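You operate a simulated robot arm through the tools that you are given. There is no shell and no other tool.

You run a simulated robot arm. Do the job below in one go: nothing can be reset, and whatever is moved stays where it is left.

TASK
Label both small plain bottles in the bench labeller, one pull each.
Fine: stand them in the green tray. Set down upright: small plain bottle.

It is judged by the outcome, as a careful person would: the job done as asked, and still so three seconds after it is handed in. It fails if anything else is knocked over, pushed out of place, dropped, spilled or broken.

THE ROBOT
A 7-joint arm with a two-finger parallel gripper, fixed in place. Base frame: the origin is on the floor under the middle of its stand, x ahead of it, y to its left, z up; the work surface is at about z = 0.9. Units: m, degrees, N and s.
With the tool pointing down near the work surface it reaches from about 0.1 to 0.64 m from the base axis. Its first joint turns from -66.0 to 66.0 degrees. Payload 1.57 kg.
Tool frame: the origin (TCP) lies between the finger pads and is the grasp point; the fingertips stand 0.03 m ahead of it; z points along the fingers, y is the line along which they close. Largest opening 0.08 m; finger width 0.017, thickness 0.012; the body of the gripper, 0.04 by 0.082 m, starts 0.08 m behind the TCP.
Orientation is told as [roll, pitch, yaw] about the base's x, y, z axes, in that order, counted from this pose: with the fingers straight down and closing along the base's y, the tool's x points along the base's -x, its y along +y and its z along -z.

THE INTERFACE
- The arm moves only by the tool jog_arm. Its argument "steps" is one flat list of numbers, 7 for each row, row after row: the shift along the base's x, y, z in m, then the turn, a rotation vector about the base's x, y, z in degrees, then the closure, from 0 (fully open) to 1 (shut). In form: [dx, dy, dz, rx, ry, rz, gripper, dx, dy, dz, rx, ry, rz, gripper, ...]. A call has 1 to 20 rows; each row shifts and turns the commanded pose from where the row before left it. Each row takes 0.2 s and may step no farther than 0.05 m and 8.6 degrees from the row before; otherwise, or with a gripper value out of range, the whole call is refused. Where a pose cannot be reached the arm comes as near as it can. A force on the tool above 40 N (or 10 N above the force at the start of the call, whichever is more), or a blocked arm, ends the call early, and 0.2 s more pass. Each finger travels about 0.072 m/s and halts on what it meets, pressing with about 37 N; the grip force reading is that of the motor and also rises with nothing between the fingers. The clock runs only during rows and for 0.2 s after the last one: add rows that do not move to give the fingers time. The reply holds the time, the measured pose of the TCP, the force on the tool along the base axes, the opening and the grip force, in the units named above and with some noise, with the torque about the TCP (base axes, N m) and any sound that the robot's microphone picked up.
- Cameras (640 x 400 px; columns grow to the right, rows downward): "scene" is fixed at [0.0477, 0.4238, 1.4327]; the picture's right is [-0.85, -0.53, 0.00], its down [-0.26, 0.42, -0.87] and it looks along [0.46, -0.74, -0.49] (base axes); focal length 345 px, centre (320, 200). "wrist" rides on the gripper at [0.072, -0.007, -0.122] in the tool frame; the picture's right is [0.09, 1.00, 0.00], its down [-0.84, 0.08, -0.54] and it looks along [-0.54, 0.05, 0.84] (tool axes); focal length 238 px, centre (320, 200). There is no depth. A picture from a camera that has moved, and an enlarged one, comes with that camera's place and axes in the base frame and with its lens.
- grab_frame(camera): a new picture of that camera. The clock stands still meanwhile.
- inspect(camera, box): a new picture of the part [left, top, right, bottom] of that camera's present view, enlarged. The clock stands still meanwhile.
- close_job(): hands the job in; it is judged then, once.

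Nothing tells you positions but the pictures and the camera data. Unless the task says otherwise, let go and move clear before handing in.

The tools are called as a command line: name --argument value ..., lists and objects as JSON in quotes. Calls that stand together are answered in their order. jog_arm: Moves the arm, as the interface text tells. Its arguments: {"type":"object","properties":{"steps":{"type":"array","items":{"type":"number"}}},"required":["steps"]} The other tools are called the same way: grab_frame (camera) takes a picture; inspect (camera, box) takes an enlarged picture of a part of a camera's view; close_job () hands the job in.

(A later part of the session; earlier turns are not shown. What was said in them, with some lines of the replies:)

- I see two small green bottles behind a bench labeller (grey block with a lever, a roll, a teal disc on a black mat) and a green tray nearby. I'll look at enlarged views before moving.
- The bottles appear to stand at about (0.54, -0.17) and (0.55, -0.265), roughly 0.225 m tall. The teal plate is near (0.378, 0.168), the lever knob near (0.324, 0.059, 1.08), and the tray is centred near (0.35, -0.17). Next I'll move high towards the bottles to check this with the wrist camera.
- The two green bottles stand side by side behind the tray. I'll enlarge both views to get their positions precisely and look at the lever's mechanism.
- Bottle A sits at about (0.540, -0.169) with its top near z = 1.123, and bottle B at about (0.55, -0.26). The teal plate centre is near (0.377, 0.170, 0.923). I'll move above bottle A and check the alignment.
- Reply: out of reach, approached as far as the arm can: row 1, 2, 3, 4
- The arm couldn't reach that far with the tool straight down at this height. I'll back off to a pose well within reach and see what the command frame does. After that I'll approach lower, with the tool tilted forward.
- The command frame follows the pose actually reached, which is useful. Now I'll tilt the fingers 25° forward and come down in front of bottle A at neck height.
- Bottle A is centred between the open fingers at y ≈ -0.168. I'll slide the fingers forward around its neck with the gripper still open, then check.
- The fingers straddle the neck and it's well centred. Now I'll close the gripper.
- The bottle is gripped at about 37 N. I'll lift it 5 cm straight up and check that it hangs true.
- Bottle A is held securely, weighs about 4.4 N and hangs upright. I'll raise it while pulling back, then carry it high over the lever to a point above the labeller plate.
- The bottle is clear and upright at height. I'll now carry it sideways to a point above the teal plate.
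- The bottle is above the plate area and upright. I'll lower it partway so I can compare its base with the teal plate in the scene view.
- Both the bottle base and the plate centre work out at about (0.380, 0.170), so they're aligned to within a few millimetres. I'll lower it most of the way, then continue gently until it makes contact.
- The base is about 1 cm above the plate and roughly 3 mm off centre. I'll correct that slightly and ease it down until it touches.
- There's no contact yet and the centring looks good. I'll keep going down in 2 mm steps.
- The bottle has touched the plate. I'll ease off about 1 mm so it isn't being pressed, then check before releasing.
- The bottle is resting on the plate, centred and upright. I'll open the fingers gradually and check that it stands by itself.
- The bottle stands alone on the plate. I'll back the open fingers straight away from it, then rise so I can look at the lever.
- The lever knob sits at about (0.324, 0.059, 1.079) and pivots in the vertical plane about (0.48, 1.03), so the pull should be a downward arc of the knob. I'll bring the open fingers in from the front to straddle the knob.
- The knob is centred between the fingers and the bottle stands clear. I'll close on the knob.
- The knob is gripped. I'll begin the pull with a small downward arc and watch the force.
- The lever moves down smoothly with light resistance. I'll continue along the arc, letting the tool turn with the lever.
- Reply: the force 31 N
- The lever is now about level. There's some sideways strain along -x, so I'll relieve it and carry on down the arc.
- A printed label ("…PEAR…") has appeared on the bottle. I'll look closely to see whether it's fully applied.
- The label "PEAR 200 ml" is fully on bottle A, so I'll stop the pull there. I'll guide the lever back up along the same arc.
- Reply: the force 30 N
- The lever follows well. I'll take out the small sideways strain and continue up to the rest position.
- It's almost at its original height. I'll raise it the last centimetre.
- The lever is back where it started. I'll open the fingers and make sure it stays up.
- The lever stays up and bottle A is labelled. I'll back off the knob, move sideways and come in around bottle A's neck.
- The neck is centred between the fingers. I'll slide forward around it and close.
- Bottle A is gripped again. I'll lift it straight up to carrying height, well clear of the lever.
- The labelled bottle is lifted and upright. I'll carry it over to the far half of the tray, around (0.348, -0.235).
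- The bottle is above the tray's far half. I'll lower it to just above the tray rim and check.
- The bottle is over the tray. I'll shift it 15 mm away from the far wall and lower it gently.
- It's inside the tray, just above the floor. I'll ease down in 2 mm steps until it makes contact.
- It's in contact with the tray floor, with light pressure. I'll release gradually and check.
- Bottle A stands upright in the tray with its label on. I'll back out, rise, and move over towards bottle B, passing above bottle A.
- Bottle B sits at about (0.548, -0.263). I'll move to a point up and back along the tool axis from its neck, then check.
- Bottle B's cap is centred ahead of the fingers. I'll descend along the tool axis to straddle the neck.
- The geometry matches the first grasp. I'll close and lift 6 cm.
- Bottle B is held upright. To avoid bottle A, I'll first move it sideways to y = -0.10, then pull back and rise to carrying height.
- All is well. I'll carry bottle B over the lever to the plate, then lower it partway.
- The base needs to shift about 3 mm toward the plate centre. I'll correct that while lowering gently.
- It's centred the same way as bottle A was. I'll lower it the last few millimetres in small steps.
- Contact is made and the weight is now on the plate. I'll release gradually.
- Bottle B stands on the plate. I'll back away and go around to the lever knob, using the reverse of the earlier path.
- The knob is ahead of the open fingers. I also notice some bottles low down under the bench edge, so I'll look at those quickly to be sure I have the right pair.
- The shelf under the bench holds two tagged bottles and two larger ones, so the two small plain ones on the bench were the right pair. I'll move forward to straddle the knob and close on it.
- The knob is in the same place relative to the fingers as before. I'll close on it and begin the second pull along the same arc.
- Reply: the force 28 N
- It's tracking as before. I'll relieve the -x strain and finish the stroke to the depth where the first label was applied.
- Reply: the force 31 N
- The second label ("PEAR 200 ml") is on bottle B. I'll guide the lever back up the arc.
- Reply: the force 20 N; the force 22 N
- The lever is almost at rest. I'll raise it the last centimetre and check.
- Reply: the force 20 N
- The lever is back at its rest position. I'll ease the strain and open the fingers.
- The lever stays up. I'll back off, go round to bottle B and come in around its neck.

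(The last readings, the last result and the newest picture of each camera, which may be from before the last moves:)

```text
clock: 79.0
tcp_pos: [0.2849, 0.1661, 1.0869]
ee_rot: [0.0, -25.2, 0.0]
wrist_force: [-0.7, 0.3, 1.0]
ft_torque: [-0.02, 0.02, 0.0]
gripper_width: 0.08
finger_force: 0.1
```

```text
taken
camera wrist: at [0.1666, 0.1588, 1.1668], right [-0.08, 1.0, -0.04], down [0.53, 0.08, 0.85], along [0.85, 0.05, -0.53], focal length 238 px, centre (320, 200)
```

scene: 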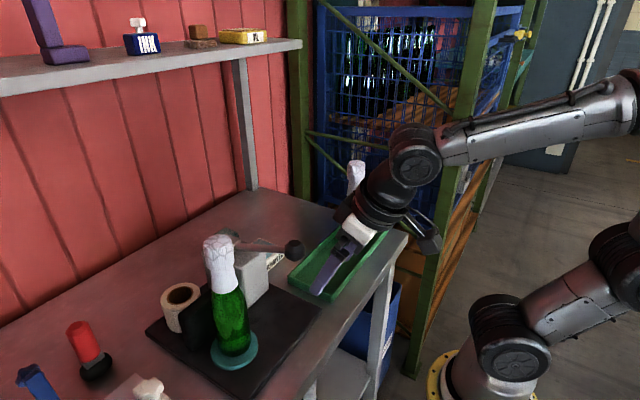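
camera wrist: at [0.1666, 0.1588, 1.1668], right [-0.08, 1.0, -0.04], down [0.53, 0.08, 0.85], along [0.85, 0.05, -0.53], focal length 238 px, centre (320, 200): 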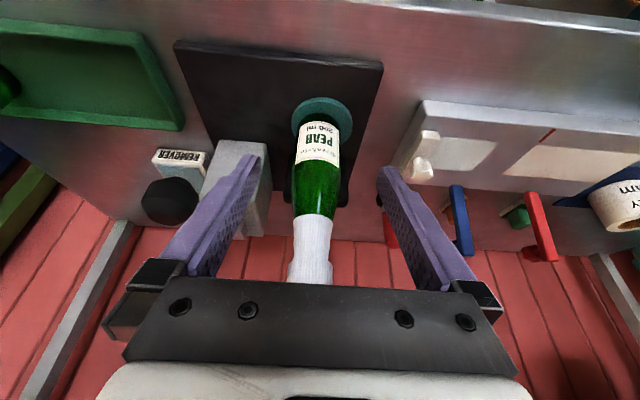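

The view matches the first pickup. I'll slide forward and close on bottle B's neck.

jog_arm --steps '[0.03, 0, 0.0002, 0, 0, 0, 0, 0.03, 0, 0, 0, 0, 0, 0, 0.027, 0, 0, 0, 0, 0, 0, 0, 0, 0, 0, 0, 0, 0, 0, 0, 0, 0, 0, 0, 0.4, 0, 0, 0, 0, 0, 0, 0.7, 0, 0, 0, 0, 0, 0, 1, 0, 0, 0, 0, 0, 0, 1, 0, 0, 0, 0, 0, 0, 1]'

inspect --camera "scene" --box '[160, 220, 320, 380]'

```text
clock: 81.0
tcp_pos: [0.3706, 0.1649, 1.0875]
ee_rot: [0.0, -25.2, 0.0]
wrist_force: [1.7, 1.1, 1.2]
ft_torque: [0.03, -0.27, 0.05]
gripper_width: 0.0393
finger_force: 37.0
```

```text
2.50 times, centred on (240, 300) of scene
camera zoom: at [0.0477, 0.4238, 1.4327], right [-0.85, -0.53, 0.0], down [-0.26, 0.42, -0.87], along [0.46, -0.74, -0.49], focal length 862 px, centre (520, -50)
```

zoom: 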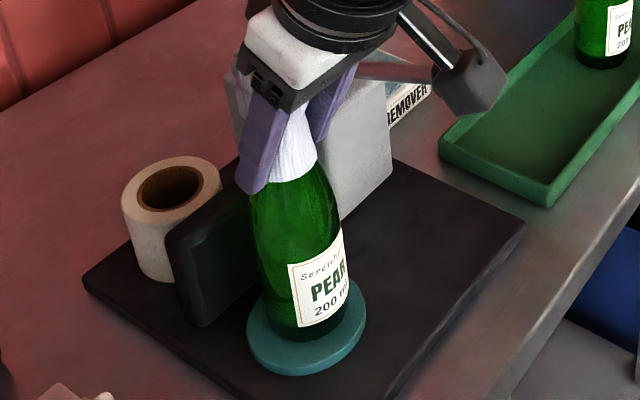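

Bottle B is gripped again. I'll lift it to carrying height and take it over to the near half of the tray, around (0.347, -0.095).

jog_arm --steps '[0, 0, 0.01, 0, 0, 0, 1, 0, 0, 0.02, 0, 0, 0, 1, 0, 0, 0.03, 0, 0, 0, 1, 0, 0, 0.03, 0, 0, 0, 1, 0, 0, 0.03, 0, 0, 0, 1, 0, 0, 0.03, 0, 0, 0, 1, 0, 0, 0.03, 0, 0, 0, 1, 0, 0, 0.02, 0, 0, 0, 1, 0, 0, 0.014, 0, 0, 0, 1, 0, 0, 0, 0, 0, 0, 1]'

jog_arm --steps '[0, -0.015, 0, 0, 0, 0, 1, 0, -0.025, 0, 0, 0, 0, 1, 0, -0.03, 0, 0, 0, 0, 1, 0, -0.03, 0, 0, 0, 0, 1, -0.004, -0.03, 0, 0, 0, 0, 1, -0.004, -0.03, 0, 0, 0, 0, 1, -0.004, -0.03, 0, 0, 0, 0, 1, -0.004, -0.03, 0, 0, 0, 0, 1, -0.004, -0.025, 0, 0, 0, 0, 1, -0.004, -0.015, 0, 0, 0, 0, 1, 0, 0, 0, 0, 0, 0, 1]'

grab_frame --camera "scene"

```text
clock: 83.2
tcp_pos: [0.369, 0.1667, 1.2995]
ee_rot: [0.1, -25.2, 0.0]
wrist_force: [0.8, -0.1, -4.9]
ft_torque: [-0.01, 0.02, 0.0]
gripper_width: 0.039
finger_force: 37.3
```

```text
clock: 85.6
tcp_pos: [0.3475, -0.0931, 1.2993]
ee_rot: [0.1, -25.1, 0.0]
wrist_force: [-1.6, -0.6, -4.3]
ft_torque: [0.0, 0.04, -0.03]
gripper_width: 0.0391
finger_force: 36.8
```

```text
taken
```

scene: 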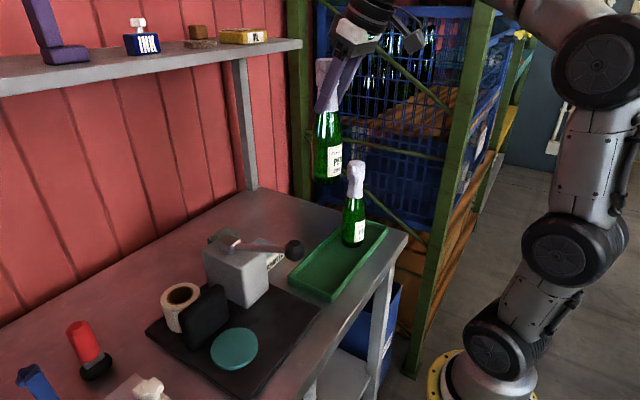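

Bottle B is above the near half of the tray, upright. I'll lower it to just above the rim and check.

jog_arm --steps '[0, 0, -0.02, 0, 0, 0, 1, 0, 0, -0.03, 0, 0, 0, 1, 0, 0, -0.03, 0, 0, 0, 1, 0, 0, -0.03, 0, 0, 0, 1, 0, 0, -0.03, 0, 0, 0, 1, 0, 0, -0.03, 0, 0, 0, 1, 0, 0, -0.02, 0, 0, 0, 1, 0, 0, -0.008, 0, 0, 0, 1, 0, 0, 0, 0, 0, 0, 1]'

inspect --camera "scene" --box '[250, 150, 420, 310]'

grab_frame --camera "wrist"

```text
clock: 87.6
tcp_pos: [0.347, -0.0937, 1.1036]
ee_rot: [0.0, -25.1, 0.0]
wrist_force: [0.6, -0.3, -3.4]
ft_torque: [0.02, 0.04, 0.03]
gripper_width: 0.039
finger_force: 36.9
```

```text
2.50 times, centred on (335, 230) of scene
camera zoom: at [0.0477, 0.4238, 1.4327], right [-0.85, -0.53, 0.0], down [-0.26, 0.42, -0.87], along [0.46, -0.74, -0.49], focal length 862 px, centre (282, 125)
```

zoom: 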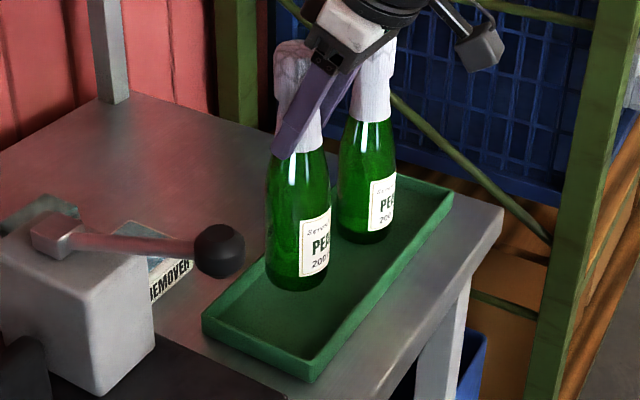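

```text
taken
camera wrist: at [0.2301, -0.102, 1.1827], right [-0.08, 1.0, -0.04], down [0.53, 0.08, 0.85], along [0.85, 0.05, -0.53], focal length 238 px, centre (320, 200)
```

wrist: 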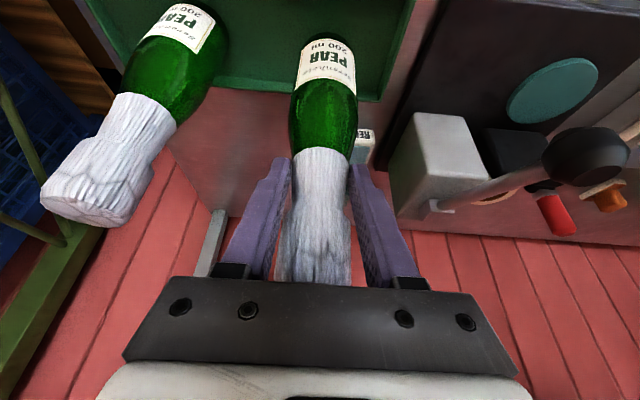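

The landing spot is well inside the tray and clear of bottle A. I'll lower it gently to the floor.

jog_arm --steps '[0, 0, -0.01, 0, 0, 0, 1, 0, 0, -0.012, 0, 0, 0, 1, 0, 0, -0.008, 0, 0, 0, 1, 0, 0, -0.002, 0, 0, 0, 1, 0, 0, 0, 0, 0, 0, 1]'

inspect --camera "scene" --box '[250, 150, 420, 310]'

```text
clock: 88.8
tcp_pos: [0.3478, -0.0929, 1.0708]
ee_rot: [0.0, -25.1, 0.0]
wrist_force: [-0.2, 0.0, -4.1]
ft_torque: [0.01, 0.05, -0.01]
gripper_width: 0.0386
finger_force: 36.9
```

```text
2.50 times, centred on (335, 230) of scene
camera zoom: at [0.0477, 0.4238, 1.4327], right [-0.85, -0.53, 0.0], down [-0.26, 0.42, -0.87], along [0.46, -0.74, -0.49], focal length 862 px, centre (282, 125)
```

zoom: 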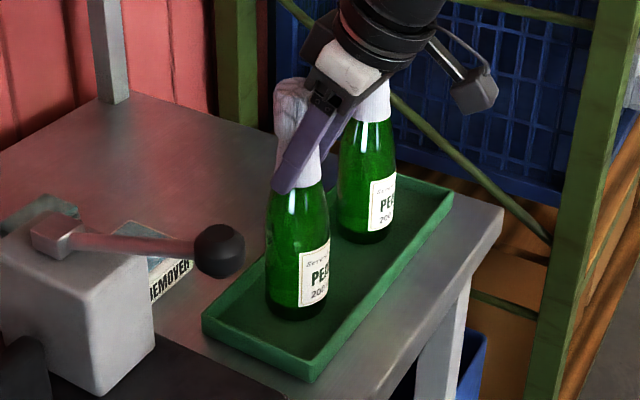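

It's just above the tray floor. I'll take the final small steps.

jog_arm --steps '[0, 0, -0.0015, 0, 0, 0, 1, 0, 0, -0.0015, 0, 0, 0, 1, 0, 0, 0, 0, 0, 0, 1]'

```text
clock: 89.6
tcp_pos: [0.3479, -0.0936, 1.0691]
ee_rot: [0.0, -25.7, 0.0]
wrist_force: [-5.5, 1.5, 18.4]
ft_torque: [-0.08, 1.01, -0.06]
gripper_width: 0.0387
finger_force: 37.3
```

It's in contact, pressing slightly hard. I'll ease up a millimetre and then release.

jog_arm --steps '[0, 0, 0.0015, 0, 0, 0, 1, 0, 0, 0, 0, 0, 0, 1]'

```text
clock: 90.2
tcp_pos: [0.3488, -0.0945, 1.0697]
ee_rot: [0.0, -25.5, 0.0]
wrist_force: [3.1, 4.4, 14.7]
ft_torque: [0.33, -0.68, 0.07]
gripper_width: 0.039
finger_force: 36.8
```

jog_arm --steps '[0, 0, 0.001, 0, 0, 0, 1, 0, 0, 0, 0, 0, 0, 1]'

inspect --camera "scene" --box '[250, 150, 420, 310]'

```text
clock: 90.8
tcp_pos: [0.3473, -0.0941, 1.0717]
ee_rot: [-0.1, -25.2, 0.0]
wrist_force: [4.5, -0.8, 8.4]
ft_torque: [-0.42, -0.88, 0.04]
gripper_width: 0.039
finger_force: 37.1
```

```text
2.50 times, centred on (335, 230) of scene
camera zoom: at [0.0477, 0.4238, 1.4327], right [-0.85, -0.53, 0.0], down [-0.26, 0.42, -0.87], along [0.46, -0.74, -0.49], focal length 862 px, centre (282, 125)
```

zoom: 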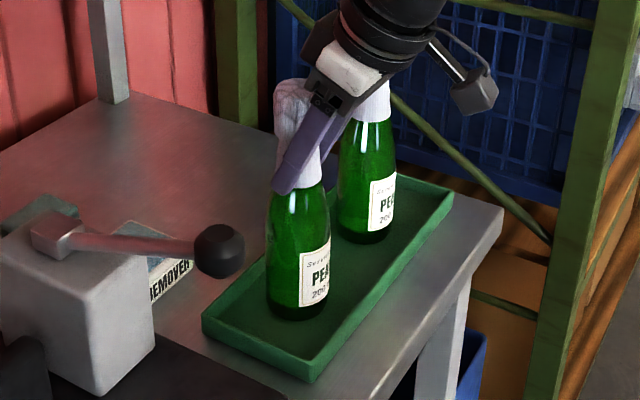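

jog_arm --steps '[0, 0, 0.0006, 0, 0, 0, 1, 0, 0, 0, 0, 0, 0, 1]'

```text
clock: 91.4
tcp_pos: [0.3468, -0.0942, 1.0706]
ee_rot: [0.0, -25.0, 0.1]
wrist_force: [1.8, -1.1, 4.4]
ft_torque: [-0.35, -0.56, -0.02]
gripper_width: 0.0389
finger_force: 36.9
```

The contact force is now light, about the same as for bottle A's release. I'll open gradually.

jog_arm --steps '[0, 0, 0, 0, 0, 0, 0.47, 0, 0, 0, 0, 0, 0, 0.4, 0, 0, 0, 0, 0, 0, 0.2, 0, 0, 0, 0, 0, 0, 0, 0, 0, 0, 0, 0, 0, 0]'

inspect --camera "scene" --box '[250, 150, 420, 310]'

grab_frame --camera "wrist"

```text
clock: 92.6
tcp_pos: [0.3472, -0.0944, 1.0702]
ee_rot: [0.0, -25.2, -0.1]
wrist_force: [-0.1, -0.4, 0.2]
ft_torque: [0.0, 0.02, 0.0]
gripper_width: 0.0799
finger_force: 0.1
```

```text
2.50 times, centred on (335, 230) of scene
camera zoom: at [0.0477, 0.4238, 1.4327], right [-0.85, -0.53, 0.0], down [-0.26, 0.42, -0.87], along [0.46, -0.74, -0.49], focal length 862 px, centre (282, 125)
```

zoom: 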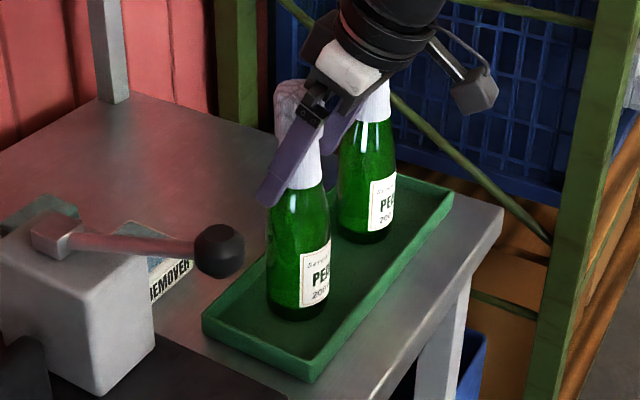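

```text
taken
camera wrist: at [0.2298, -0.1014, 1.15], right [-0.08, 1.0, -0.04], down [0.53, 0.08, 0.85], along [0.85, 0.05, -0.53], focal length 238 px, centre (320, 200)
```

wrist: 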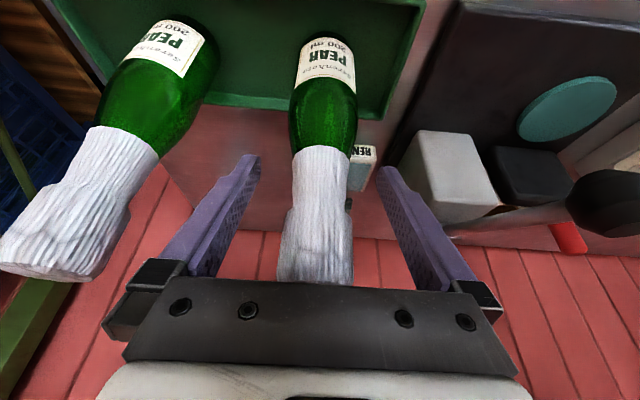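

Bottle B stands freely in the tray next to bottle A. I'll back straight out, then rise clear.

jog_arm --steps '[-0.02, 0, 0, 0, 0, 0, 0, -0.025, 0, 0, 0, 0, 0, 0, -0.03, 0, 0, 0, 0, 0, 0, -0.025, 0, 0, 0, 0, 0, 0, 0, 0, 0.04, 0, 0, 0, 0, 0, 0, 0.045, 0, 0, 0, 0, 0, 0, 0.045, 0, 0, 0, 0, 0, 0, 0.045, 0, 0, 0, 0, 0, 0, 0, 0, 0, 0, 0]'

grab_frame --camera "scene"

grab_frame --camera "wrist"

inspect --camera "scene" --box '[250, 150, 420, 310]'

```text
clock: 94.6
tcp_pos: [0.2433, -0.094, 1.2476]
ee_rot: [0.1, -25.2, 0.0]
wrist_force: [-0.6, 0.8, -0.6]
ft_torque: [0.01, 0.0, 0.02]
gripper_width: 0.0802
finger_force: 0.1
```

```text
taken
```

scene: 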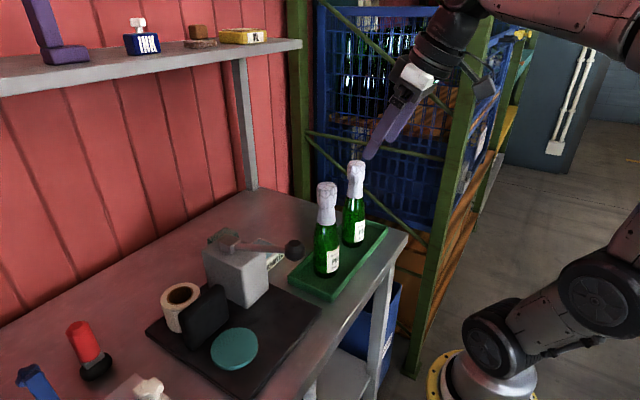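

```text
taken
camera wrist: at [0.1265, -0.1006, 1.3278], right [-0.08, 1.0, -0.04], down [0.53, 0.08, 0.85], along [0.85, 0.05, -0.53], focal length 238 px, centre (320, 200)
```

wrist: 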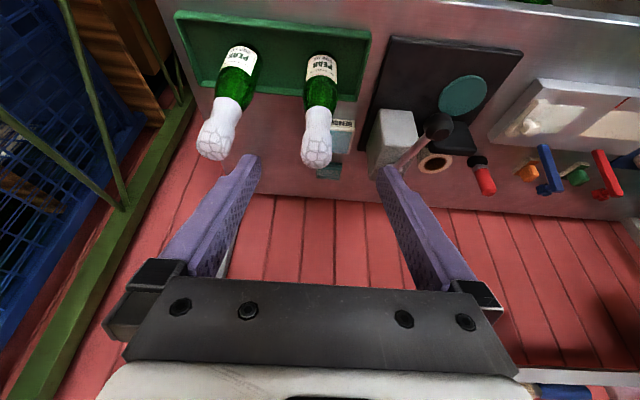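

```text
2.50 times, centred on (335, 230) of scene
camera zoom: at [0.0477, 0.4238, 1.4327], right [-0.85, -0.53, 0.0], down [-0.26, 0.42, -0.87], along [0.46, -0.74, -0.49], focal length 862 px, centre (282, 125)
```

zoom: 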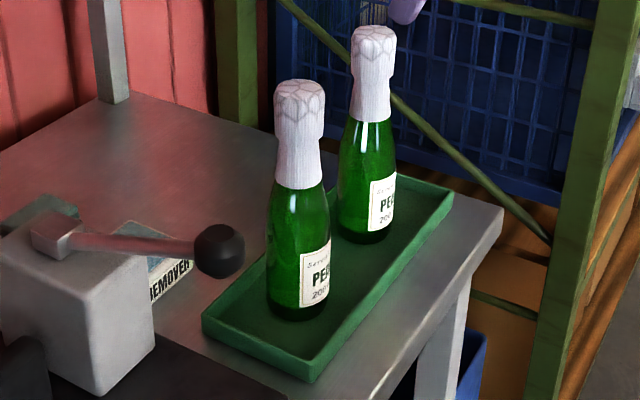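

Both small bottles are labelled, standing upright and apart in the green tray. The lever is back at rest, nothing else was disturbed and the gripper is clear, so I'm handing the job in.

close_job

```text
The job is handed in.
```

Both small plain bottles are labelled, with one lever pull each, and stand upright in the green tray. I've handed the job in.

- **Labels:** each bottle shows a full "PEAR 200 ml" label, applied on its single pull.
- **Tray:** the bottles stand about 13 cm apart, clear of the tray walls.
- **Bench:** the lever is back at its rest position, nothing else on the bench was moved, and the gripper is open and clear.

The last pictures, taken just before I handed it in, showed both bottles standing steady. I didn't check again afterwards.
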